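You operate a simulated robot arm through the tools that you are given. There is no shell and no other tool.

You are at the controls of a simulated two-armed robot. One attempt, no reset.

Task
Put one of the round white chocolates from the top of the packing bench on the blue mould. Put the green box base on the top of the tank bench away on the box bench. Take the blue tin and leave it on the black tile. Open the warming drawer, take the slim log mould and leave it in the inside of the warming drawer, then shut the drawer. Put the cardboard tube on the paper strip at the end of the belt away on the shelf by the plugs. Any order will do. Set down upright: blue tin.

The check looks at the end state, three seconds after you hand in, the way a careful person would. Anything else that was tipped, shoved, dropped, spilled or broken makes it a failure.

Robot
Two 7-joint arms with two-finger parallel grippers on one trunk, on a base that drives. Base frame: it is fixed to the floor where the robot stands at the start and does not move with it; the origin is under the middle of the robot, x ahead of it, y to its left, z up; the surface under the hand at the start is at about z = 880. Units: mm, rad, N and s.
The left shoulder is at the start at [-10, 101, 1248], the right one opposite. With the tool pointing down near the work surface each hand reaches from about 220 to 600 mm from the robot's upright axis, wherever it stands, measured 20 degrees to its own side. Places, roughly: black tile (13x13x2 cm) [3100, 700, 900]; blue mould (11x6x3 cm) [2500, -1500, 800]; blue tin [3250, 750, 1000]; box bench [-4200, -600, 900]; cardboard tube (30x4x4 cm) [-1200, 1400, 1000]; green box base (18x18x2 cm) [1300, 1200, 900]; inside of the warming drawer [3500, 2800, 700]; round white chocolate (4x4x2 cm) [600, 0, 900]; shelf by the plugs [-600, 2400, 600]; slim log mould (13x6x3 cm) [-800, 1200, 1000]; warming drawer [3500, 2800, 700]. Payload 1.57 kg a hand.
The TCP of each hand is the grasp point between the finger pads, 30 mm short of the fingertips. In the tool frame z runs along the fingers and y along their closing line. The gripper opens to 80 mm. The fingers are 17 mm wide and 12 mm thick; the gripper's body (40 by 82 mm) begins 80 mm behind the TCP.
Orientation is told as [roll, pitch, yaw] about the base's x, y, z axes, in that order, counted from this pose: with the fingers straight down and closing along the base's y, the tool's x points along the base's -x, its y along +y and its z along -z.

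Tools
- The arms move only by the tool move_arm. It takes "left_targets", "right_targets" or both (then of equal length, played together; a hand with none holds still); each is a list of rows, each a list of 7 numbers: the closure, from 0 (fully open) to 1 (shut), then the shift along the tool's x, y, z in units of 20 mm (1.0 is 20 mm), then the turn, a rotation vector about the tool's x, y, z in units of 4 degrees (1.0 is 4 degrees). In form: [[fingers, x, y, z, wx, wy, wz], ...]. A call has 1 to 20 rows; each row shifts and turns the commanded pose from where the row before left it, along the tool's axes as they then stand. A call with a number of a shift or a turn outside -1 to 1 is refused whole. Each row takes 0.2 s and may step no farther than 50 mm and 0.15 rad from the row before; otherwise, or with a gripper value out of range, the whole call is refused. Where a pose cannot be reached the arm comes as near as it can. A force on the tool above 40 N (or 10 N above the force at the start of the call, whichever is more), or a blocked arm, ends the call early, and 0.2 s more pass. Each finger travels about 45 mm/s and halts on what it meets, pressing with about 37 N; the grip force reading is that of the motor and also rises with nothing between the fingers. The clock runs only during rows and for 0.2 s after the last one: add rows that do not move to give the fingers time. It gives the time, the measured TCP pose, the force on the tool (base axes), the opening and the grip force at its end, in the units of the frame above (readings bear some noise), with the torque about the TCP (base axes, N m) and any sound that the robot's microphone picked up.
- Cameras (640 x 400 px; columns grow to the right, rows downward): "scene" is now at [58.8, -15.2, 1364]; the picture's right is [-0.02, -1.00, -0.01], its down [-0.64, 0.02, -0.77] and it looks along [0.77, -0.01, -0.64] (base axes); focal length 270 px, centre (320, 200). "left" rides on the left gripper at [72, 7, -122] in its tool frame; the picture's right is [-0.09, 1.00, 0.00], its down [-0.84, -0.08, -0.54] and it looks along [-0.54, -0.05, 0.84] (tool axes); focal length 238 px, centre (320, 200). "right" rides on the right gripper at [72, -7, -122] in its tool frame; the picture's right is [0.09, 1.00, 0.00], its down [-0.84, 0.08, -0.54] and it looks along [-0.54, 0.05, 0.84] (tool axes); focal length 238 px, centre (320, 200). There is no depth. A picture from a camera that has moved, and an enlarged one, comes with that camera's place and axes in the base frame and with its lens.
- capture(camera): a new picture of that camera. No time passes.
- lift_body(by): slides the trunk up (or, below 0, down) by that many mm; the arms and the scene camera ride with it, the base frame stays. It gives what a move gives, with no picture.
- drive_base(legs): drives the robot by 1 to 6 legs, each [ahead, left, turn to the left] in mm, mm and rad, along the robot's own axes; the way and the turn of a leg run together, so that a leg with both is an arc; at most 1500 mm and 3.142 rad a leg. The arms and the cameras ride along, it lands a little off, and it stops where it bumps. It gives what a move gives.
- pan_tilt(pan, tilt): turns the head with the scene camera to pan (to the left, within 1.396 rad either way) and tilt (down, from -0.506 to 1.204), counted from straight ahead of the robot. It gives what a move gives.
- enlarge(camera, box): a new picture of the part [left, top, right, bottom] of that camera's present view, enlarged. No time passes.
- sign_off(): hands the job in; it is judged then, once.

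Nothing tells you exact positions but the pictures and the camera data. Unless the task says otherwise, let go and move clear before handing in.

The tools are called after ">>>" as a command line: name --argument value ..., lists and objects as JSON in quotes. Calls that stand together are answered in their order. move_arm: Moves the arms, as the interface text tells. Its arguments: {"type":"object","properties":{"left_targets":{"type":"array","items":{"type":"array","items":{"type":"number"}}},"right_targets":{"type":"array","items":{"type":"array","items":{"type":"number"}}}},"required":[]} The other tools are called the same way: lift_body (by) slides the trunk up or down; drive_base (legs) drives the base; pan_tilt (pan, tilt) turns the head that bears the scene camera; capture (camera) takes a picture; enlarge (camera, box) takes an enlarged picture of a part of a camera's view; sign_off () hands the job in.

At the start:

```text
clock: 0.0
left_tcp_pos: [281.3, 113.6, 1051.6]
left_orientation: [0.016, 0.019, -0.003]
left_wrist_force: [0.1, -0.2, -0.4]
left_moment: [-0.03, -0.01, 0.0]
left_width: 80.3
left_finger_force: 0.0
right_tcp_pos: [411.4, -247.0, 1132.8]
right_orientation: [0.011, -0.025, 0.002]
right_wrist_force: [0.2, 0.3, -0.1]
right_moment: [-0.01, 0.02, 0.03]
right_width: 80.1
right_finger_force: 0.1
trunk travel left (down, up): [-300.0, 270.0]
robot x, y, heading: [-0.8, -1.0, 0.0]
head pan, tilt: [-0.019, 0.719]
```

scene: 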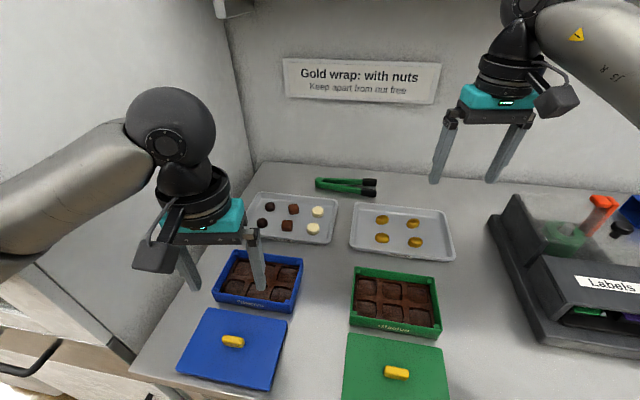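
right: 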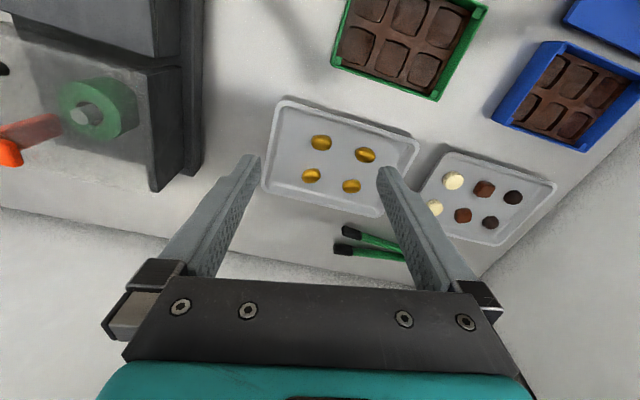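
left: 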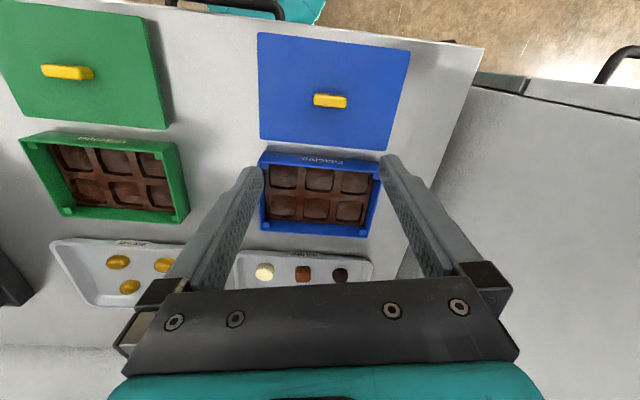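

I'm at the packing bench; the tray at the back left holds two round white chocolates. I'll take a closer look before picking one.

>>> enlarge --camera "scene" --box '[230, 160, 390, 260]'

>>> capture --camera "scene"

```text
4.00 times, centred on (310, 210) of scene
camera zoom: at [58.8, -15.2, 1364.0], right [-0.02, -1.0, -0.01], down [-0.64, 0.02, -0.77], along [0.77, -0.01, -0.64], focal length 1080 px, centre (360, 160)
```

zoom: 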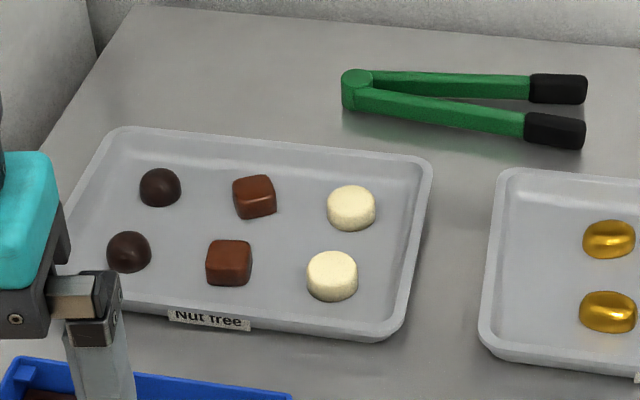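

```text
taken
camera scene: at [58.8, -15.2, 1364.0], right [-0.02, -1.0, -0.01], down [-0.64, 0.02, -0.77], along [0.77, -0.01, -0.64], focal length 270 px, centre (320, 200)
```

scene: 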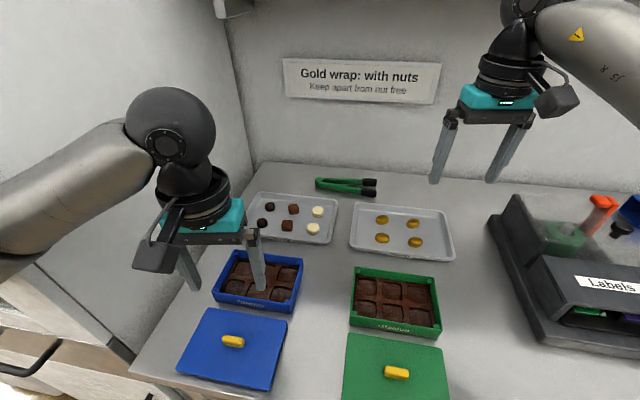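

The near white chocolate sits at about [514, -4, 895]. Before I pick it I'll look around the room to plan routes.

>>> pan_tilt --pan 1.39 --tilt 0.35

>>> capture --camera "scene"

>>> pan_tilt --pan -1.39 --tilt 0.35

>>> capture --camera "scene"

```text
clock: 1.5
left_tcp_pos: [282.1, 114.1, 1051.2]
left_orientation: [0.015, 0.023, -0.002]
left_wrist_force: [-0.1, -0.6, -0.6]
left_moment: [0.0, 0.0, 0.01]
left_width: 79.9
left_finger_force: 0.0
right_tcp_pos: [412.5, -245.4, 1133.3]
right_orientation: [0.011, -0.025, 0.002]
right_wrist_force: [-0.6, 0.2, 0.8]
right_moment: [0.01, 0.02, -0.02]
right_width: 80.1
right_finger_force: 0.0
trunk travel left (down, up): [-300.0, 270.0]
robot x, y, heading: [1.5, 3.2, 0.006]
head pan, tilt: [1.389, 0.351]
```

```text
taken
camera scene: at [-8.6, 76.8, 1396.6], right [0.98, -0.18, 0.02], down [-0.04, -0.33, -0.94], along [0.18, 0.93, -0.33], focal length 270 px, centre (320, 200)
```

scene: 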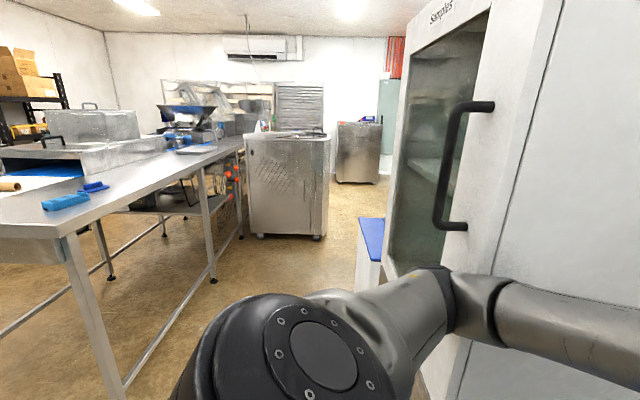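

```text
clock: 4.0
left_tcp_pos: [281.7, 113.9, 1050.4]
left_orientation: [0.015, 0.024, -0.003]
left_wrist_force: [-0.1, -0.4, 0.4]
left_moment: [-0.02, -0.03, -0.03]
left_width: 80.1
left_finger_force: 0.0
right_tcp_pos: [412.8, -247.6, 1132.3]
right_orientation: [0.012, -0.025, 0.001]
right_wrist_force: [-0.9, 0.3, 0.4]
right_moment: [0.0, 0.01, 0.0]
right_width: 79.7
right_finger_force: 0.1
trunk travel left (down, up): [-300.0, 270.0]
robot x, y, heading: [2.5, -1.1, 0.008]
head pan, tilt: [-1.389, 0.351]
```

```text
taken
camera scene: at [-7.8, -106.8, 1394.5], right [-0.98, -0.18, -0.03], down [-0.04, 0.35, -0.94], along [0.18, -0.92, -0.35], focal length 270 px, centre (320, 200)
```

scene: 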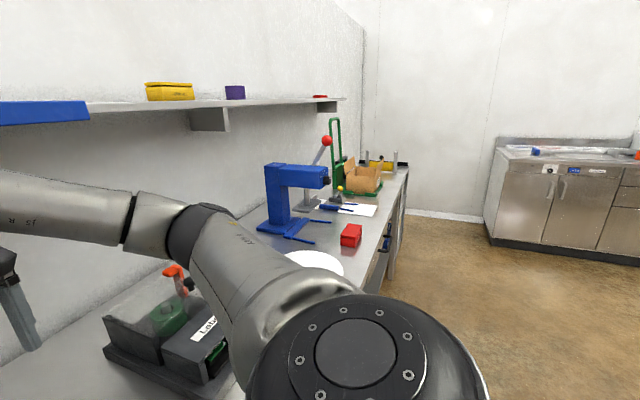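

The white chocolate is at about [517, -3, 885] (bottom) and about 31 mm across. I'll bring the right hand above it, fingers partly closed, and check with the wrist camera.

>>> move_arm --right_targets '[[0.2, -0.4, 0.94, 0.5, 0, 0, 0], [0.35, -0.4, 0.94, 0.5, 0, 0, 0], [0.35, -0.4, 0.94, 0.5, 0, 0, 0], [0.35, -0.4, 0.94, 0.5, 0, 0, 0], [0.35, -0.4, 0.94, 0.5, 0, 0, 0], [0.35, -0.4, 0.94, 0.5, 0, 0, 0], [0.35, -0.4, 0.94, 0.5, 0, 0, 0], [0.35, -0.4, 0.94, 0.5, 0, 0, 0], [0.35, -0.4, 0.94, 0.5, 0, 0, 0], [0.35, -0.4, 0.94, 0.5, 0, 0, 0], [0.35, -0.4, 0.94, 0.5, 0, 0, 0], [0.35, -0.4, 0.94, 0.5, 0, 0, 0], [0.35, -0.4, 0.94, 0.5, 0, 0, 0], [0.35, 0, 0, 0, 0, 0, 0]]'

>>> capture --camera "right"

>>> pan_tilt --pan 0 --tilt 0.75

>>> capture --camera "scene"

```text
clock: 7.2
left_tcp_pos: [282.9, 113.4, 1049.9]
left_orientation: [0.017, 0.028, 0.0]
left_wrist_force: [0.5, -0.1, 0.6]
left_moment: [0.02, 0.03, -0.03]
left_width: 80.1
left_finger_force: 0.0
right_tcp_pos: [520.9, -1.4, 1007.4]
right_orientation: [0.013, -0.022, 0.004]
right_wrist_force: [-0.3, 0.2, -0.1]
right_moment: [0.0, -0.02, 0.01]
right_width: 51.9
right_finger_force: 0.1
trunk travel left (down, up): [-300.0, 270.0]
robot x, y, heading: [-4.9, -0.6, 0.005]
head pan, tilt: [-1.389, 0.351]
stopped in row 14 (right hand): the arm was blocked; the commanded pose is now the measured one
```

```text
taken
camera right: at [445.5, -10.5, 1128.5], right [-0.1, 1.0, 0.01], down [0.82, 0.08, 0.56], along [0.56, 0.06, -0.83], focal length 238 px, centre (320, 200)
```

right: 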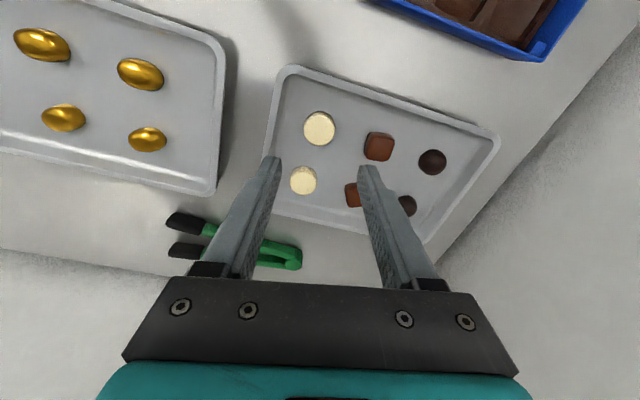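

```text
clock: 8.7
left_tcp_pos: [281.8, 111.7, 1049.7]
left_orientation: [0.017, 0.027, -0.004]
left_wrist_force: [0.3, -0.7, -0.1]
left_moment: [0.0, 0.01, -0.01]
left_width: 79.9
left_finger_force: 0.0
right_tcp_pos: [520.3, -0.9, 1010.7]
right_orientation: [0.011, -0.026, 0.003]
right_wrist_force: [-0.4, -0.4, -0.5]
right_moment: [0.03, 0.01, 0.0]
right_width: 52.0
right_finger_force: 0.0
trunk travel left (down, up): [-300.0, 270.0]
robot x, y, heading: [-0.4, -0.3, 0.008]
head pan, tilt: [0.0, 0.75]
```

```text
taken
camera scene: at [59.8, -15.5, 1361.5], right [0.0, -1.0, -0.01], down [-0.66, 0.01, -0.75], along [0.75, 0.01, -0.66], focal length 270 px, centre (320, 200)
```

scene: 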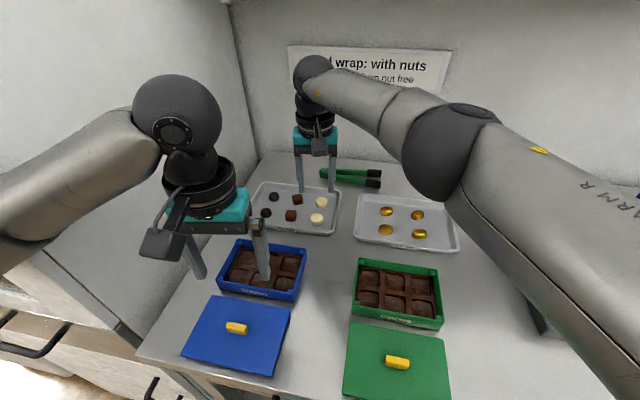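

The wrist camera confirms the chocolate at about [518, -3]. I'll level the tool and descend most of the way, then check again.

>>> move_arm --right_targets '[[0.35, 0.12, -0.1, 0.2, 0.17, 0.36, 0], [0.35, 0, 0, 0.7, 0, 0, 0], [0.35, 0, 0, 0.8, 0, 0, 0], [0.35, 0, 0, 0.8, 0, 0, 0], [0.35, 0, 0, 0.8, 0, 0, 0], [0.35, 0, 0, 0, 0, 0, 0]]'

>>> capture --camera "right"

>>> enlarge --camera "scene" --box '[240, 130, 400, 230]'

```text
clock: 10.3
left_tcp_pos: [281.2, 113.3, 1049.6]
left_orientation: [0.018, 0.03, 0.0]
left_wrist_force: [-0.1, 0.8, -0.1]
left_moment: [0.02, 0.03, -0.05]
left_width: 80.2
left_finger_force: 0.0
right_tcp_pos: [513.1, -4.1, 941.2]
right_orientation: [0.0, 0.005, 0.008]
right_wrist_force: [0.3, 0.0, 0.2]
right_moment: [-0.01, -0.03, -0.05]
right_width: 51.8
right_finger_force: 0.1
right hand out of reach, approached as far as the arm can: row 5
trunk travel left (down, up): [-300.0, 270.0]
robot x, y, heading: [-1.9, -1.9, 0.005]
head pan, tilt: [0.0, 0.75]
stopped in row 6 (right hand): the arm was blocked; the commanded pose is now the measured one
```

```text
taken
camera right: at [442.0, -12.0, 1064.2], right [-0.1, 1.0, 0.0], down [0.84, 0.08, 0.54], along [0.54, 0.05, -0.84], focal length 238 px, centre (320, 200)
```

right: 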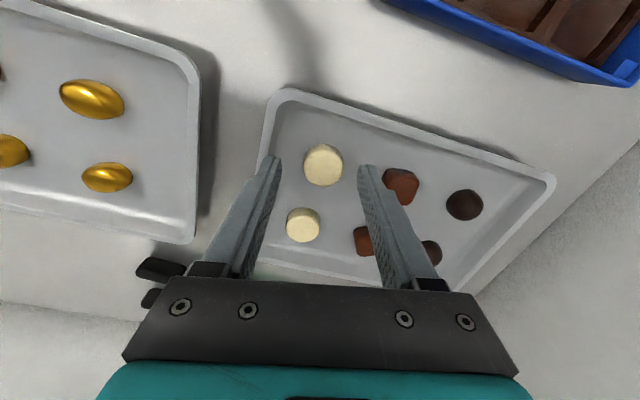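

```text
4.00 times, centred on (320, 180) of scene
camera zoom: at [62.3, -16.9, 1361.8], right [0.01, -1.0, -0.01], down [-0.67, 0.01, -0.74], along [0.74, 0.01, -0.67], focal length 1080 px, centre (320, 280)
```

zoom: 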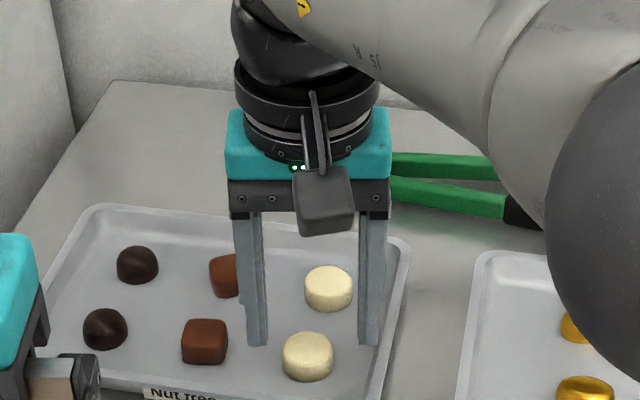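

The right hand hits its reach limit here, so I'll raise both hands a bit and lower the trunk to get better reach.

>>> move_arm --right_targets '[[0.35, 0, 0, -1, 0, 0, 0], [0.35, 0, 0, -1, 0, 0, 0], [0.35, 0, 0, -1, 0, 0, 0], [0.35, 0, 0, -1, 0, 0, 0], [0.35, 0, 0, 0, 0, 0, 0]]' --left_targets '[[0, 0, 0, -1, 0, 0, 0], [0, 0, 0, -1, 0, 0, 0], [0, 0, 0, -1, 0, 0, 0], [0, 0, 0, -1, 0, 0, 0], [0, 0, 0, -1, 0, 0, 0]]'

>>> lift_body --by -90

```text
clock: 11.1
left_tcp_pos: [244.5, 110.4, 1045.7]
left_orientation: [0.018, 0.223, -0.01]
left_wrist_force: [0.4, -0.3, 0.3]
left_moment: [-0.01, 0.0, 0.0]
left_width: 80.0
left_finger_force: 0.1
right_tcp_pos: [514.7, -5.3, 993.6]
right_orientation: [0.001, 0.006, 0.007]
right_wrist_force: [0.6, 0.5, 0.0]
right_moment: [0.0, -0.02, 0.01]
right_width: 51.8
right_finger_force: 0.1
trunk travel left (down, up): [-300.0, 270.0]
robot x, y, heading: [-5.4, -2.9, 0.002]
head pan, tilt: [0.0, 0.75]
stopped in row 3 (left hand): the arm was blocked; the commanded pose is now the measured one
```

```text
clock: 12.1
left_tcp_pos: [241.7, 135.1, 971.0]
left_orientation: [0.03, 0.191, 0.061]
left_wrist_force: [0.0, -0.4, 0.0]
left_moment: [0.03, -0.01, 0.01]
left_width: 80.0
left_finger_force: 0.0
right_tcp_pos: [509.2, 6.1, 930.1]
right_orientation: [-0.01, -0.03, 0.022]
right_wrist_force: [-0.7, -3.1, 38.6]
right_moment: [-1.55, 0.19, 0.01]
right_width: 55.6
right_finger_force: 2.2
trunk travel left (down, up): [-219.0, 351.0]
robot x, y, heading: [-7.5, -3.9, 0.021]
head pan, tilt: [0.0, 0.75]
stopped: the force on the tool passed its limit at 57 N (the readings are from after the stop); the commanded pose is now the measured one
```

The trunk descent ran into contact at the right hand and the left arm was blocked. I'll look at both before doing anything else.

>>> capture --camera "scene"

>>> capture --camera "right"

>>> capture --camera "left"

```text
taken
camera scene: at [46.2, -10.2, 1280.4], right [0.02, -1.0, -0.01], down [-0.66, -0.01, -0.75], along [0.75, 0.02, -0.66], focal length 270 px, centre (320, 200)
```

scene: 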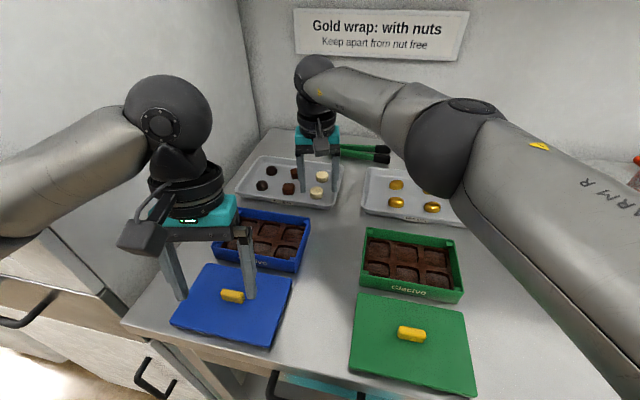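

```text
taken
camera right: at [432.5, -2.1, 1051.1], right [-0.11, 0.99, -0.01], down [0.82, 0.1, 0.57], along [0.57, 0.05, -0.82], focal length 238 px, centre (320, 200)
```

right: 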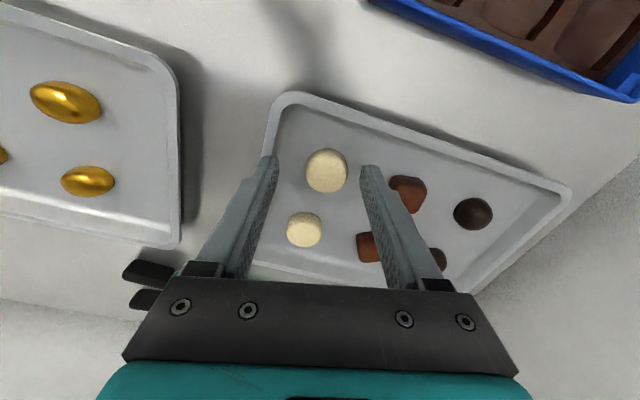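

```text
taken
camera left: at [194.2, 135.0, 1103.7], right [0.04, 1.0, 0.01], down [0.93, -0.04, 0.37], along [0.37, 0.0, -0.93], focal length 238 px, centre (320, 200)
```

left: 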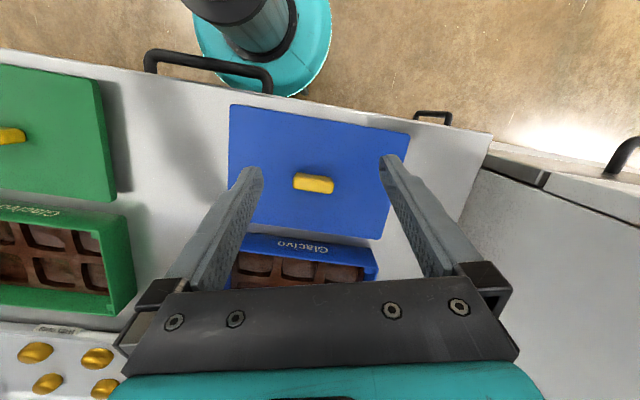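

The right finger seems to have caught the tray rim. I'll lift the right hand off, then check for any displacement.

>>> move_arm --right_targets '[[0.35, 0, 0, -1, 0, 0, 0], [0.35, 0, 0, -1, 0, 0, 0], [0.35, 0, 0, -1, 0, 0, 0], [0.35, 0, 0, 0, 0, 0, 0]]'

>>> enlarge --camera "scene" --box '[210, 120, 450, 270]'

>>> capture --camera "right"

```text
clock: 13.3
left_tcp_pos: [242.5, 140.7, 968.3]
left_orientation: [0.039, 0.203, 0.082]
left_wrist_force: [0.1, -0.9, 1.2]
left_moment: [0.05, -0.03, 0.01]
left_width: 80.0
left_finger_force: 0.2
right_tcp_pos: [510.3, 10.0, 983.2]
right_orientation: [-0.009, -0.014, 0.03]
right_wrist_force: [-0.3, -0.4, 0.3]
right_moment: [0.01, -0.02, -0.04]
right_width: 52.0
right_finger_force: 0.1
trunk travel left (down, up): [-219.0, 351.0]
robot x, y, heading: [-10.7, -3.1, 0.031]
head pan, tilt: [0.0, 0.75]
stopped in row 4 (right hand): the arm was blocked; the commanded pose is now the measured one
```

```text
2.67 times, centred on (330, 195) of scene
camera zoom: at [52.6, -10.8, 1281.1], right [0.03, -1.0, -0.01], down [-0.66, -0.01, -0.75], along [0.75, 0.03, -0.66], focal length 720 px, centre (293, 213)
```

zoom: 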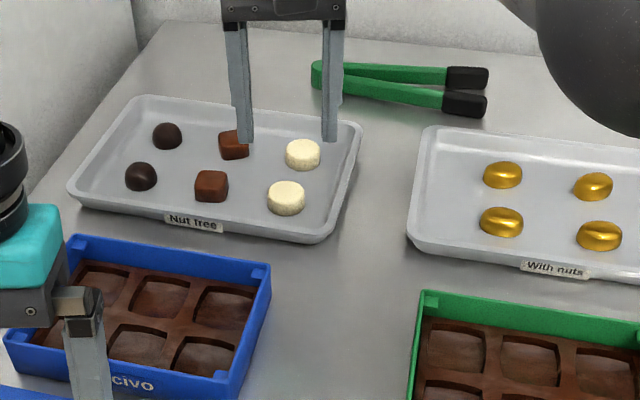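

```text
taken
camera right: at [435.4, 1.4, 1104.6], right [-0.12, 0.99, -0.01], down [0.83, 0.11, 0.55], along [0.55, 0.06, -0.83], focal length 238 px, centre (320, 200)
```

right: 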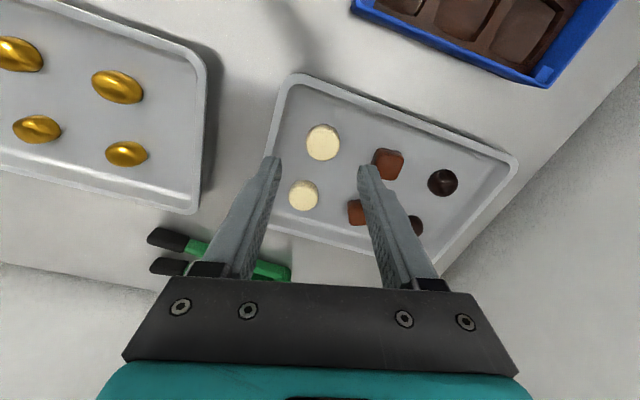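

The tray appears to have been dragged about 18 mm to the left while the base turned slightly. I suspect the left elbow is pressing on the cabinet, so I'll look left.

>>> pan_tilt --pan 1.1 --tilt 0.6

>>> capture --camera "scene"

```text
clock: 14.6
left_tcp_pos: [241.8, 142.6, 967.2]
left_orientation: [0.041, 0.204, 0.082]
left_wrist_force: [-0.9, 0.3, -0.2]
left_moment: [0.04, 0.01, 0.01]
left_width: 79.9
left_finger_force: 0.0
right_tcp_pos: [508.8, 11.9, 984.3]
right_orientation: [-0.01, -0.018, 0.029]
right_wrist_force: [-0.4, 0.5, 0.5]
right_moment: [0.0, -0.01, 0.0]
right_width: 52.3
right_finger_force: 0.0
trunk travel left (down, up): [-219.0, 351.0]
robot x, y, heading: [-1.1, -2.7, 0.021]
head pan, tilt: [1.1, 0.6]
```

```text
taken
camera scene: at [6.5, 69.3, 1293.3], right [0.9, -0.43, 0.02], down [-0.22, -0.5, -0.84], along [0.37, 0.75, -0.55], focal length 270 px, centre (320, 200)
```

scene: 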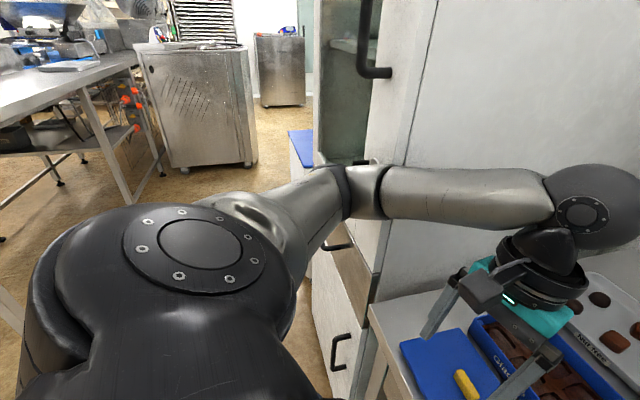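

The left elbow is up against the sample cabinet. I'll check the right arm against the label machine as well before moving.

>>> pan_tilt --pan -0.8 --tilt 0.75

>>> capture --camera "scene"

```text
clock: 16.5
left_tcp_pos: [243.5, 145.0, 966.9]
left_orientation: [0.039, 0.206, 0.085]
left_wrist_force: [0.3, -0.3, -0.2]
left_moment: [0.02, 0.02, 0.02]
left_width: 80.0
left_finger_force: 0.3
right_tcp_pos: [509.9, 11.5, 984.7]
right_orientation: [-0.011, -0.018, 0.029]
right_wrist_force: [0.9, -0.5, -0.6]
right_moment: [-0.04, 0.0, 0.0]
right_width: 51.7
right_finger_force: 0.1
trunk travel left (down, up): [-219.0, 351.0]
robot x, y, heading: [-4.4, -2.5, 0.028]
head pan, tilt: [-0.799, 0.75]
```

```text
taken
camera scene: at [28.4, -66.8, 1280.0], right [-0.7, -0.72, -0.02], down [-0.47, 0.48, -0.74], along [0.54, -0.51, -0.67], focal length 270 px, centre (320, 200)
```

scene: 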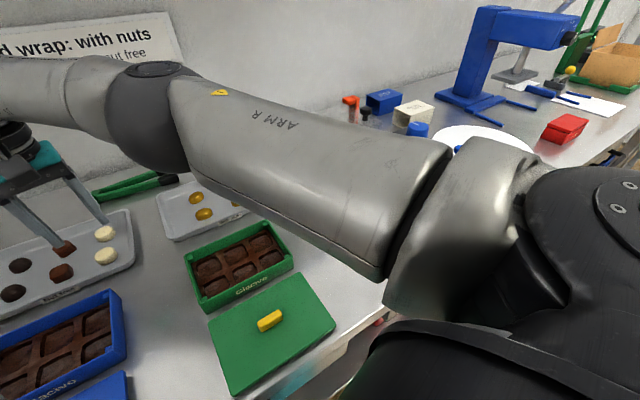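

Both arms are near limits here, so the left hand will do this pick with the robot shifted right. First I'll back away to free the left elbow from the cabinet.

>>> drive_base --legs '[[-100, 0, 0]]'

>>> pan_tilt --pan 0 --tilt 0.75

>>> capture --camera "scene"

```text
clock: 17.6
left_tcp_pos: [168.9, 141.0, 960.2]
left_orientation: [0.026, 0.23, 0.059]
left_wrist_force: [-0.4, -0.9, 0.5]
left_moment: [-0.01, -0.03, -0.01]
left_width: 79.9
left_finger_force: 0.1
right_tcp_pos: [435.5, 12.9, 971.5]
right_orientation: [-0.016, 0.011, 0.021]
right_wrist_force: [0.1, -0.6, -0.1]
right_moment: [0.0, -0.02, 0.01]
right_width: 52.0
right_finger_force: 0.0
trunk travel left (down, up): [-219.0, 351.0]
robot x, y, heading: [-105.7, -2.7, 0.018]
head pan, tilt: [-0.799, 0.75]
```

```text
clock: 18.8
left_tcp_pos: [168.7, 141.6, 960.1]
left_orientation: [0.027, 0.231, 0.06]
left_wrist_force: [0.3, 0.1, 0.5]
left_moment: [-0.03, -0.01, 0.0]
left_width: 80.2
left_finger_force: 0.0
right_tcp_pos: [434.7, 14.2, 970.6]
right_orientation: [-0.017, 0.011, 0.02]
right_wrist_force: [0.5, 0.6, 0.4]
right_moment: [0.03, -0.01, -0.01]
right_width: 52.1
right_finger_force: 0.0
trunk travel left (down, up): [-219.0, 351.0]
robot x, y, heading: [-104.8, 0.4, 0.017]
head pan, tilt: [0.0, 0.75]
```

```text
taken
camera scene: at [-13.4, -1.0, 1278.9], right [0.02, -1.0, 0.0], down [-0.68, -0.01, -0.73], along [0.73, 0.01, -0.68], focal length 270 px, centre (320, 200)
```

scene: 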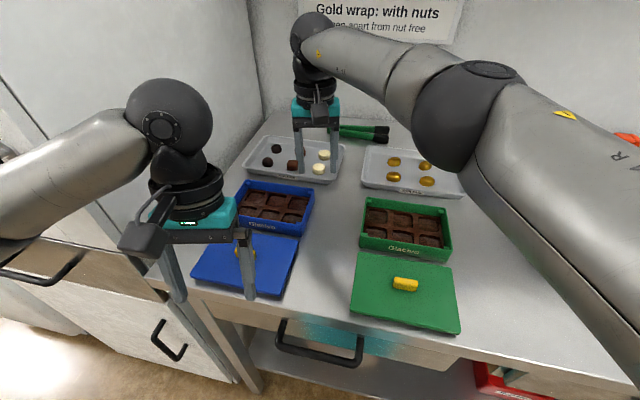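

I'm clear of the cabinet. Next I'll straighten the left hand and draw the right hand back to its own side.

>>> move_arm --left_targets '[[0, -1, 0, -0.5, 0, -0.83, 0], [0, -1, 0, -0.5, 0, -0.83, 0], [0, -1, 0, -0.5, 0, -0.83, 0], [0, -1, 0, -0.5, 0, -0.83, 0], [0, -1, 0, 0, -0.1, 0, 0], [0, -1, 0, 0, -0.1, 0, 0], [0, -1, 0, 0, 0, 0, 0], [0, 0, 0, 0, 0, 0, 0], [0, 0, 0, 0, 0, 0, 0]]' --right_targets '[[0.35, 0.3, -1, -0.4, 0, 0, 0], [0.35, 0.3, -1, -0.4, 0, 0, 0], [0.35, 0.3, -1, -0.4, 0, 0, 0], [0.35, 0.3, -1, -0.4, 0, 0, 0], [0.35, 0.3, -1, -0.4, 0, 0, 0], [0.35, 0.3, -1, -0.4, 0, 0, 0], [0.35, 0.3, -1, -0.4, 0, 0, 0], [0.35, 0.3, -1, -0.4, 0, 0, 0], [0.35, 0, 0, 0, 0, 0, 0]]'

```text
clock: 20.8
left_tcp_pos: [315.3, 148.8, 989.9]
left_orientation: [0.04, -0.001, 0.054]
left_wrist_force: [0.4, 0.2, -0.1]
left_moment: [0.03, 0.02, 0.01]
left_width: 80.2
left_finger_force: 0.0
right_tcp_pos: [392.5, -146.1, 1036.8]
right_orientation: [-0.018, 0.011, 0.022]
right_wrist_force: [0.7, 0.0, 0.5]
right_moment: [0.01, -0.01, 0.03]
right_width: 51.7
right_finger_force: 0.0
trunk travel left (down, up): [-219.0, 351.0]
robot x, y, heading: [-105.7, -1.7, 0.017]
head pan, tilt: [0.0, 0.75]
```

Both hands are tidy. I'll shift right about 130 mm, then go forward again to the bench.

>>> drive_base --legs '[[0, -130, -0.017]]'

>>> capture --camera "scene"

```text
clock: 22.1
left_tcp_pos: [318.2, 10.0, 990.3]
left_orientation: [0.041, 0.0, 0.038]
left_wrist_force: [0.4, 0.6, -1.1]
left_moment: [0.01, -0.02, 0.0]
left_width: 79.9
left_finger_force: 0.1
right_tcp_pos: [391.6, -288.3, 1036.4]
right_orientation: [-0.016, 0.012, 0.003]
right_wrist_force: [0.0, -0.4, -0.6]
right_moment: [0.04, 0.03, 0.01]
right_width: 51.8
right_finger_force: 0.0
trunk travel left (down, up): [-219.0, 351.0]
robot x, y, heading: [-102.7, -132.5, 0.007]
head pan, tilt: [0.0, 0.75]
```

```text
taken
camera scene: at [-11.9, -133.6, 1278.9], right [0.0, -1.0, 0.0], down [-0.68, 0.0, -0.73], along [0.73, 0.0, -0.68], focal length 270 px, centre (320, 200)
```

scene: 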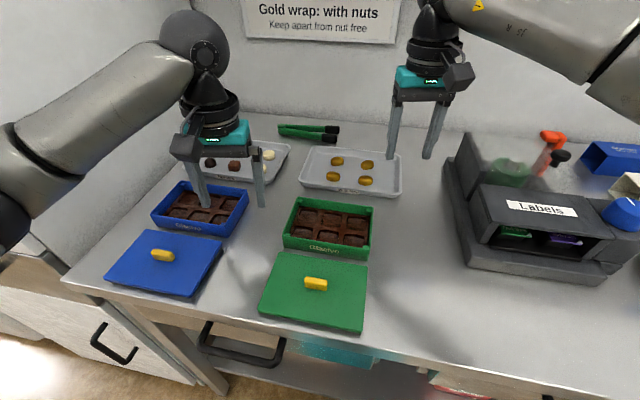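

The path ahead is clear. I'll pull the right hand back 80 mm and drive forward to the bench.

>>> move_arm --right_targets '[[0.35, 1, 0, 0, 0, 0, 0], [0.35, 1, 0, 0, 0, 0, 0], [0.35, 1, 0, 0, 0, 0, 0], [0.35, 1, 0, 0, 0, 0, 0]]'

>>> drive_base --legs '[[98, 0, -0.005]]'

>>> capture --camera "scene"

>>> capture --camera "left"

```text
clock: 23.1
left_tcp_pos: [319.3, 11.6, 989.6]
left_orientation: [0.039, -0.002, 0.037]
left_wrist_force: [0.4, 0.5, 0.6]
left_moment: [0.01, -0.01, -0.02]
left_width: 79.9
left_finger_force: 0.0
right_tcp_pos: [311.4, -285.9, 1036.5]
right_orientation: [-0.018, 0.01, 0.003]
right_wrist_force: [-0.4, -0.1, -0.7]
right_moment: [-0.01, 0.0, -0.03]
right_width: 52.2
right_finger_force: 0.1
trunk travel left (down, up): [-219.0, 351.0]
robot x, y, heading: [-106.0, -129.8, 0.005]
head pan, tilt: [0.0, 0.75]
```

```text
clock: 24.4
left_tcp_pos: [415.5, 10.1, 988.6]
left_orientation: [0.04, -0.001, 0.034]
left_wrist_force: [0.3, -0.4, -0.2]
left_moment: [0.01, 0.02, -0.02]
left_width: 80.2
left_finger_force: 0.0
right_tcp_pos: [407.6, -287.5, 1036.6]
right_orientation: [-0.019, 0.01, -0.001]
right_wrist_force: [0.0, -0.3, 0.9]
right_moment: [0.02, -0.01, -0.01]
right_width: 52.0
right_finger_force: 0.0
trunk travel left (down, up): [-219.0, 351.0]
robot x, y, heading: [-6.7, -131.6, -0.003]
head pan, tilt: [0.0, 0.75]
stopped in leg 1: the robot was blocked; the commanded pose is now the measured one
```

```text
taken
camera scene: at [84.3, -133.0, 1278.9], right [0.0, -1.0, 0.0], down [-0.68, 0.0, -0.73], along [0.73, 0.0, -0.68], focal length 270 px, centre (320, 200)
```

scene: 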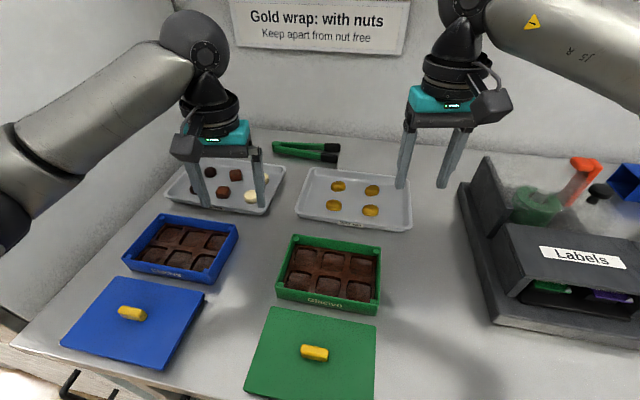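

```text
taken
camera left: at [345.1, 9.5, 1110.6], right [0.06, 1.0, 0.04], down [0.84, -0.07, 0.54], along [0.54, 0.0, -0.84], focal length 238 px, centre (320, 200)
```

left: 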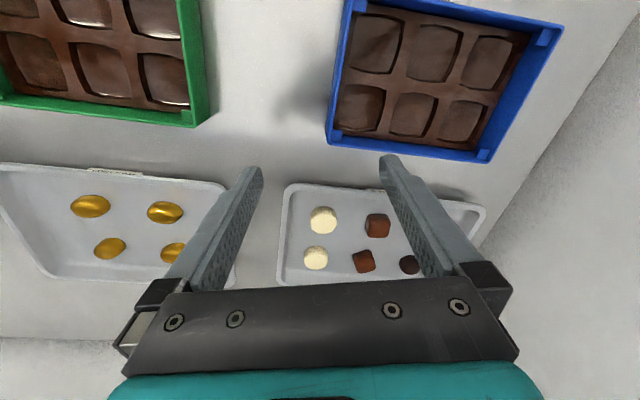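

The chocolate is at about [511, 11] now. I'll move the left hand over it with the fingers partly closed.

>>> move_arm --left_targets '[[0.2, -0.95, 0.05, 0, 0.57, 0, 0.49], [0.45, -0.95, 0, 0, 0, 0, 0], [0.45, -0.95, 0, 0.2, 0, 0, 0], [0.45, -0.95, 0, 0.4, 0, 0, 0], [0.45, -0.95, 0, 0.4, 0, 0, 0], [0.45, 0, 0, 0.4, 0, 0, 0], [0.45, 0, 0, 0, 0, 0, 0]]'

>>> capture --camera "left"

>>> enlarge --camera "scene" --box '[140, 110, 300, 210]'

```text
clock: 26.0
left_tcp_pos: [509.9, 11.7, 962.2]
left_orientation: [0.0, 0.0, -0.003]
left_wrist_force: [0.2, 0.4, 0.4]
left_moment: [0.01, -0.04, 0.0]
left_width: 44.0
left_finger_force: 0.2
right_tcp_pos: [407.2, -288.0, 1037.2]
right_orientation: [-0.017, 0.013, -0.001]
right_wrist_force: [-0.2, -0.4, -0.2]
right_moment: [0.03, 0.01, -0.02]
right_width: 51.8
right_finger_force: 0.0
trunk travel left (down, up): [-219.0, 351.0]
robot x, y, heading: [-4.0, -132.2, -0.006]
head pan, tilt: [0.0, 0.75]
```

```text
taken
camera left: at [439.3, 18.3, 1083.1], right [0.09, 1.0, 0.0], down [0.84, -0.08, 0.54], along [0.54, -0.05, -0.84], focal length 238 px, centre (320, 200)
```

left: 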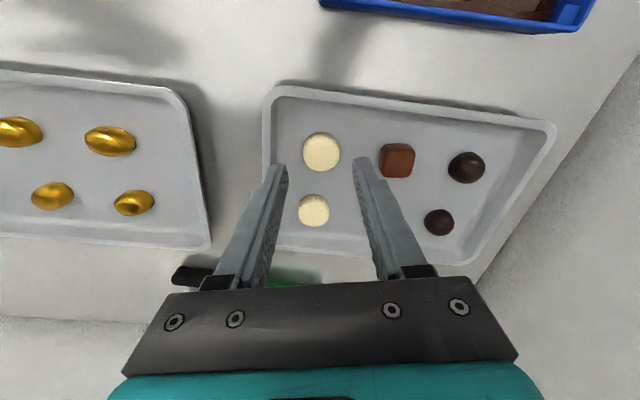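

```text
4.00 times, centred on (220, 160) of scene
camera zoom: at [84.6, -133.0, 1278.9], right [0.0, -1.0, 0.0], down [-0.68, 0.0, -0.73], along [0.73, 0.0, -0.68], focal length 1080 px, centre (720, 360)
```

zoom: 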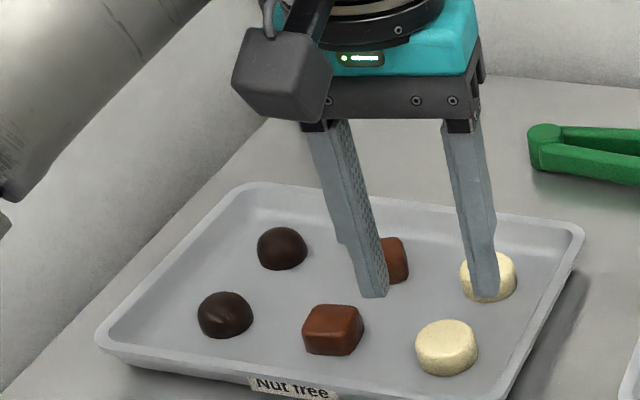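

Well aligned; I'll make a small correction, descend, and close gently.

>>> move_arm --left_targets '[[0.45, -0.13, 0.07, 0.6, 0, 0, 0], [0.45, 0, 0, 0.8, 0, 0, 0], [0.45, 0, 0, 0.8, 0, 0, 0], [0.45, 0, 0, 0, 0, 0, 0], [0.6, 0, 0, 0, 0, 0, 0], [0.66, 0, 0, 0, 0, 0, 0], [0.66, 0, 0, 0, 0, 0, 0]]'

>>> capture --camera "left"

>>> enlarge --camera "scene" --box '[140, 110, 300, 210]'

```text
clock: 27.6
left_tcp_pos: [513.3, 12.4, 916.7]
left_orientation: [0.001, 0.001, -0.002]
left_wrist_force: [0.0, -1.0, -1.3]
left_moment: [-0.02, 0.03, -0.02]
left_width: 28.3
left_finger_force: 27.8
right_tcp_pos: [409.4, -286.9, 1036.5]
right_orientation: [-0.018, 0.012, -0.003]
right_wrist_force: [-0.2, -0.3, 0.4]
right_moment: [0.0, -0.01, 0.03]
right_width: 52.0
right_finger_force: 0.0
trunk travel left (down, up): [-219.0, 351.0]
robot x, y, heading: [-5.1, -129.0, -0.002]
head pan, tilt: [0.0, 0.75]
```

```text
taken
camera left: at [443.0, 19.4, 1038.5], right [0.09, 1.0, 0.0], down [0.84, -0.08, 0.54], along [0.54, -0.05, -0.84], focal length 238 px, centre (320, 200)
```

left: 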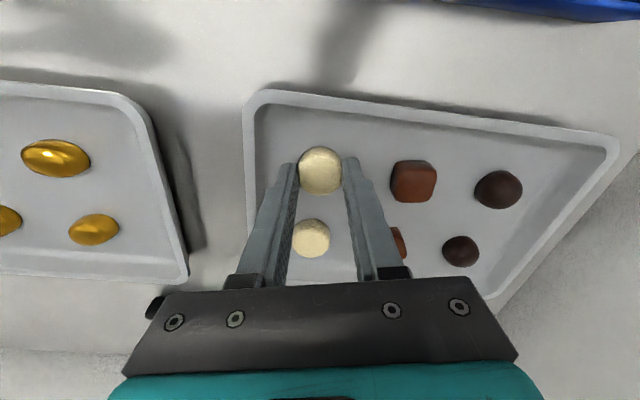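

```text
4.00 times, centred on (220, 160) of scene
camera zoom: at [84.7, -133.0, 1278.9], right [0.0, -1.0, 0.0], down [-0.68, 0.0, -0.73], along [0.73, 0.0, -0.68], focal length 1080 px, centre (720, 360)
```

zoom: 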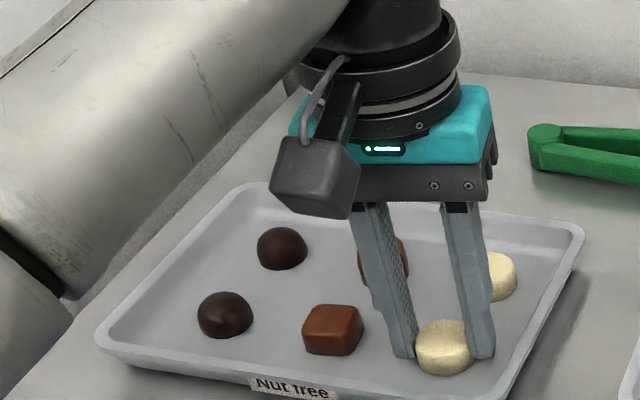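

The chocolate grips fine, but the tray was shoved about 18 mm earlier and I want to put it back. I'll release the chocolate, raise the hand, and turn it to grip the tray's near rim and slide the tray home.

>>> move_arm --left_targets '[[0.5, 0, 0, 0, 0, 0, 0], [0.45, 0, 0, 0, 0, 0, 0], [0.45, 0, 0, -0.5, 0, 0, 0], [0.45, 0, 0, -1, 0, 0, 0], [0.45, 0, 0, -1, 0, 0, 0], [0.45, 0.3, 0, -0.5, 0, 0, -1], [0.45, 0.3, 0, 0, 0, 0, -1], [0.45, 0.3, 0, 0, 0, 0, -1], [0.45, 0, 0, 0, 0, 0, -1], [0.45, 0, 0, 0, 0, 0, -1], [0.45, 0, 0, 0, 0, 0, -1], [0.45, 0, 0, 0, 0, 0, -1], [0.45, 0, 0, 0, 0, 0, -1], [0.45, 0, 0, 0, 0, 0, -1], [0.45, 0, 0, 0, 0, 0, -1], [0.45, 0, 0, 0, 0, 0, -1], [0.45, 0, 0, 0, 0, 0, -1], [0.45, 0, 0, 0, 0, 0, -1], [0.45, 0, 0, 0, 0, 0, -1], [0.45, 0, 0, 0, 0, 0, -1]]'

>>> move_arm --left_targets '[[0.45, 0, 0, 0, 0, 0, -1], [0.45, 0, 0, 0, 0, 0, -1], [0.45, 0, 0, 0, 0, 0, -1], [0.45, 0, 0, 0, 0, 0, -1], [0.45, 0, 0, 0, 0, 0, 0]]'

>>> capture --camera "left"

>>> enlarge --camera "scene" --box '[140, 110, 300, 210]'

```text
clock: 31.8
left_tcp_pos: [495.5, 12.7, 977.8]
left_orientation: [0.0, 0.0, 1.047]
left_wrist_force: [-0.2, 0.7, -1.1]
left_moment: [0.02, 0.0, -0.03]
left_width: 44.1
left_finger_force: 0.1
right_tcp_pos: [408.2, -287.9, 1036.4]
right_orientation: [-0.016, 0.011, -0.002]
right_wrist_force: [-0.4, -0.2, 0.3]
right_moment: [-0.01, -0.03, 0.03]
right_width: 52.1
right_finger_force: 0.0
trunk travel left (down, up): [-219.0, 351.0]
robot x, y, heading: [-5.1, -131.9, -0.008]
head pan, tilt: [0.0, 0.75]
```

```text
clock: 33.0
left_tcp_pos: [496.4, 10.6, 977.6]
left_orientation: [-0.001, 0.0, 1.328]
left_wrist_force: [0.1, 0.3, 0.1]
left_moment: [0.03, 0.0, 0.0]
left_width: 43.8
left_finger_force: 0.1
right_tcp_pos: [408.1, -288.0, 1035.7]
right_orientation: [-0.017, 0.012, -0.002]
right_wrist_force: [0.6, 0.3, 0.4]
right_moment: [0.06, 0.01, 0.0]
right_width: 52.0
right_finger_force: 0.0
trunk travel left (down, up): [-219.0, 351.0]
robot x, y, heading: [-3.6, -133.2, -0.004]
head pan, tilt: [0.0, 0.75]
```

```text
taken
camera left: at [473.6, -56.8, 1098.3], right [-0.94, 0.33, 0.0], down [0.28, 0.79, 0.54], along [0.18, 0.51, -0.84], focal length 238 px, centre (320, 200)
```

left: 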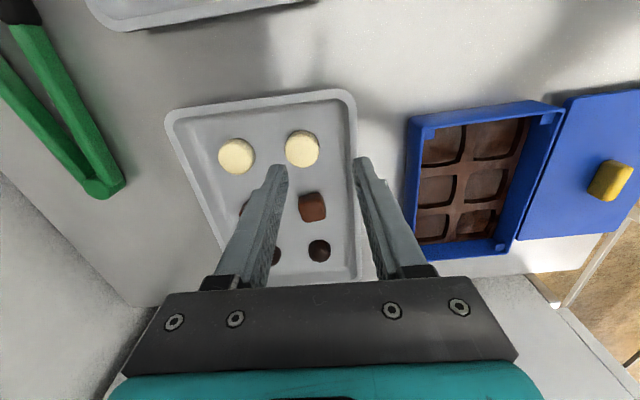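

```text
4.00 times, centred on (220, 160) of scene
camera zoom: at [84.7, -133.0, 1278.9], right [0.0, -1.0, 0.0], down [-0.68, 0.0, -0.73], along [0.73, 0.0, -0.68], focal length 1080 px, centre (720, 360)
```

zoom: 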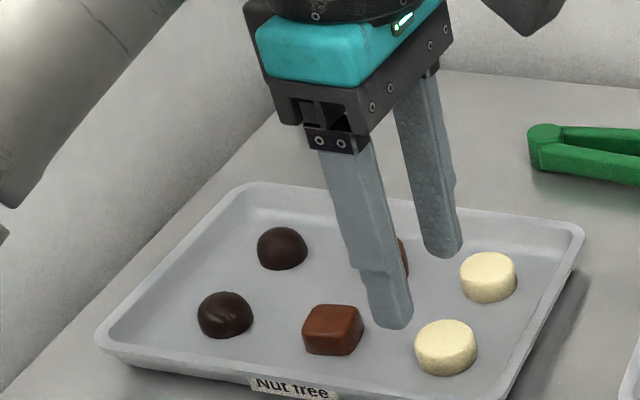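

The hand is turned. I'll move it over the near rim at about [475, 45], then check alignment.

>>> move_arm --left_targets '[[0.575, -0.7, 0.7, 0, 0, 0, 0], [0.575, -0.68, 0.7, 0, 0, 0, 0], [0.575, 0, 0, 1, 0, 0, 0], [0.575, 0, 0, 0.5, 0, 0, 0], [0.575, 0, 0, 0, 0, 0, 0]]'

>>> capture --camera "left"

>>> enlarge --camera "scene" --box '[140, 130, 300, 230]'

```text
clock: 34.2
left_tcp_pos: [475.5, 44.6, 947.2]
left_orientation: [0.001, 0.0, 1.326]
left_wrist_force: [-0.9, -0.2, 0.2]
left_moment: [0.02, -0.02, 0.03]
left_width: 33.8
left_finger_force: 0.0
right_tcp_pos: [407.6, -287.5, 1037.0]
right_orientation: [-0.017, 0.012, 0.0]
right_wrist_force: [-0.1, -0.2, -0.4]
right_moment: [0.03, 0.02, -0.01]
right_width: 52.2
right_finger_force: 0.0
trunk travel left (down, up): [-219.0, 351.0]
robot x, y, heading: [-5.6, -129.3, -0.002]
head pan, tilt: [0.0, 0.75]
```

```text
taken
camera left: at [452.5, -23.0, 1068.4], right [-0.94, 0.33, 0.0], down [0.28, 0.79, 0.54], along [0.18, 0.51, -0.84], focal length 238 px, centre (320, 200)
```

left: 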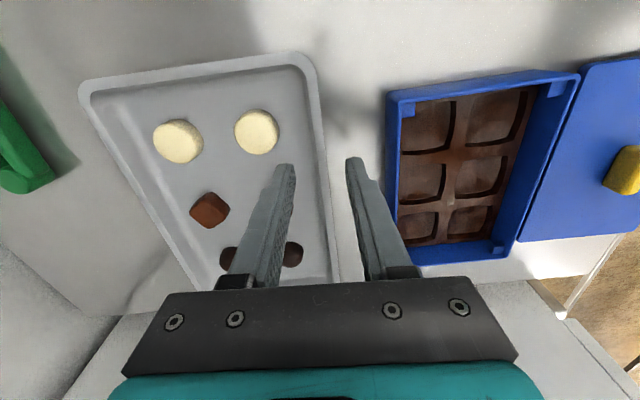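

```text
4.00 times, centred on (220, 180) of scene
camera zoom: at [84.6, -132.9, 1278.9], right [0.0, -1.0, 0.0], down [-0.68, 0.0, -0.73], along [0.73, 0.0, -0.68], focal length 1080 px, centre (720, 280)
```

zoom: 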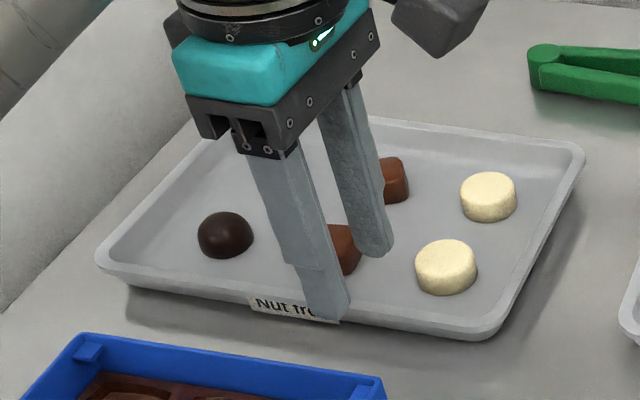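

Aligned over the rim. I'll descend and close on it gently.

>>> move_arm --left_targets '[[0.575, 0, 0, 0.5, 0, 0, 0], [0.575, 0, 0, 0.5, 0, 0, 0], [0.575, 0, 0, 0.45, 0, 0, 0], [0.575, 0, 0, 0, 0, 0, 0], [0.7, 0, 0, 0, 0, 0, 0], [0.8, 0, 0, 0, 0, 0, 0], [0.9, 0, 0, 0, 0, 0, 0], [0.95, 0, 0, 0, 0, 0, 0], [0.95, 0, 0, 0, 0, 0, 0]]'

>>> capture --camera "left"

>>> enlarge --camera "scene" --box '[140, 130, 300, 230]'

```text
clock: 36.2
left_tcp_pos: [475.0, 43.1, 918.4]
left_orientation: [0.001, 0.0, 1.324]
left_wrist_force: [0.9, 0.7, -0.2]
left_moment: [-0.05, -0.08, 0.06]
left_width: 5.0
left_finger_force: 5.3
right_tcp_pos: [408.7, -287.3, 1036.8]
right_orientation: [-0.018, 0.012, -0.003]
right_wrist_force: [0.4, 0.6, -0.6]
right_moment: [0.01, -0.01, 0.03]
right_width: 52.1
right_finger_force: 0.1
trunk travel left (down, up): [-219.0, 351.0]
robot x, y, heading: [-2.2, -131.9, -0.005]
head pan, tilt: [0.0, 0.75]
```

```text
taken
camera left: at [452.4, -23.4, 1039.2], right [-0.94, 0.33, 0.0], down [0.28, 0.79, 0.54], along [0.18, 0.51, -0.84], focal length 238 px, centre (320, 200)
```

left: 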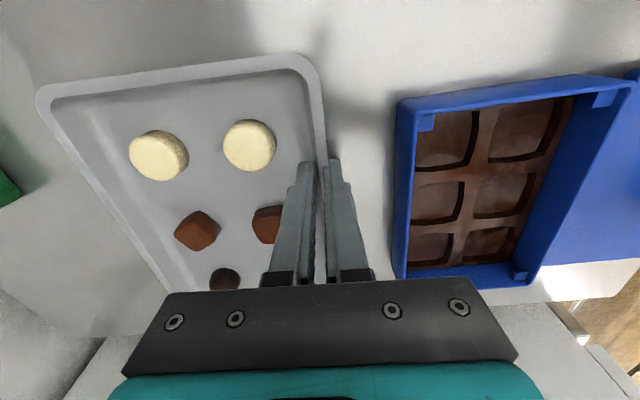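

```text
4.00 times, centred on (220, 180) of scene
camera zoom: at [84.7, -133.0, 1278.9], right [0.0, -1.0, 0.0], down [-0.68, 0.0, -0.73], along [0.73, 0.0, -0.68], focal length 1080 px, centre (720, 280)
```

zoom: 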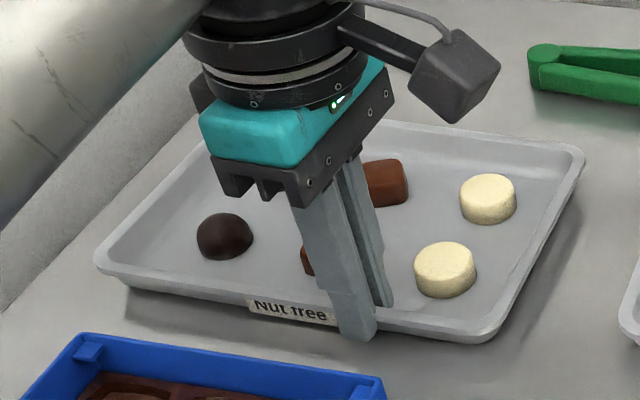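

The rim is gripped, about 5 mm thick. I'll slide the tray back slowly by roughly [+6, -16.5] mm and release.

>>> move_arm --left_targets '[[1, 0, 0, 0, 0, 0, 0], [1, 0.05, -0.03, 0, 0, 0, 0], [1, 0.075, -0.05, 0, 0, 0, 0], [1, 0.075, -0.05, 0, 0, 0, 0], [1, 0.075, -0.05, 0, 0, 0, 0], [1, 0.075, -0.05, 0, 0, 0, 0], [1, 0.075, -0.05, 0, 0, 0, 0], [1, 0.075, -0.05, 0, 0, 0, 0], [1, 0.075, -0.05, 0, 0, 0, 0], [1, 0.075, -0.05, 0, 0, 0, 0], [1, 0.06, -0.04, 0, 0, 0, 0], [1, 0, 0, 0, 0, 0, 0], [1, 0, 0, 0, 0, 0, 0]]'

>>> capture --camera "left"

>>> enlarge --camera "scene" --box '[140, 130, 300, 230]'

```text
clock: 39.0
left_tcp_pos: [479.8, 29.5, 919.1]
left_orientation: [0.001, 0.001, 1.324]
left_wrist_force: [-0.1, 0.4, 0.9]
left_moment: [0.11, -0.36, 0.22]
left_width: 3.9
left_finger_force: 25.0
right_tcp_pos: [408.3, -287.0, 1037.2]
right_orientation: [-0.016, 0.012, -0.002]
right_wrist_force: [0.3, 0.3, -0.4]
right_moment: [-0.01, -0.01, 0.02]
right_width: 52.2
right_finger_force: 0.1
trunk travel left (down, up): [-219.0, 351.0]
robot x, y, heading: [-3.8, -134.1, 0.002]
head pan, tilt: [0.0, 0.75]
```

```text
taken
camera left: at [458.2, -38.7, 1040.2], right [-0.94, 0.33, 0.0], down [0.28, 0.79, 0.54], along [0.18, 0.51, -0.84], focal length 238 px, centre (320, 200)
```

left: 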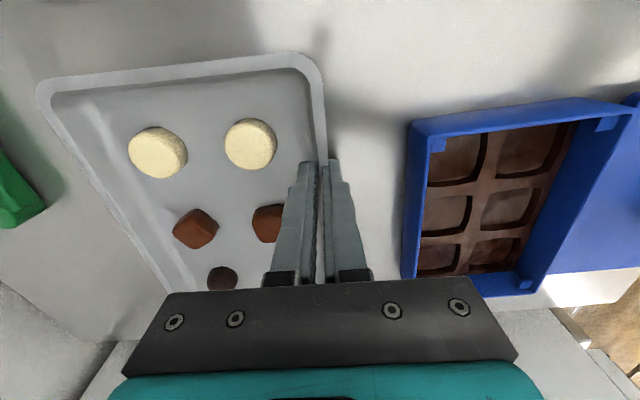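

```text
4.00 times, centred on (220, 180) of scene
camera zoom: at [84.4, -132.9, 1278.9], right [0.0, -1.0, 0.0], down [-0.68, 0.0, -0.73], along [0.73, 0.0, -0.68], focal length 1080 px, centre (720, 280)
```

zoom: 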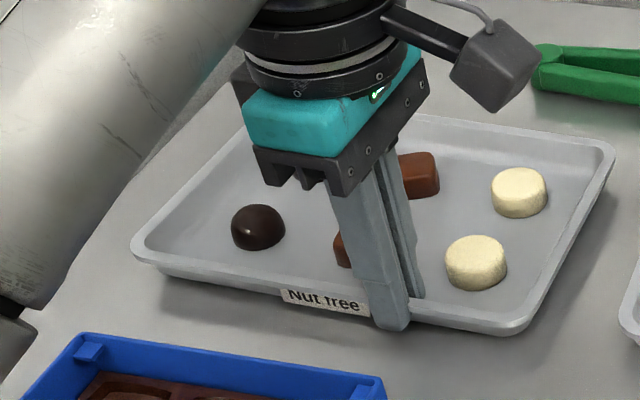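

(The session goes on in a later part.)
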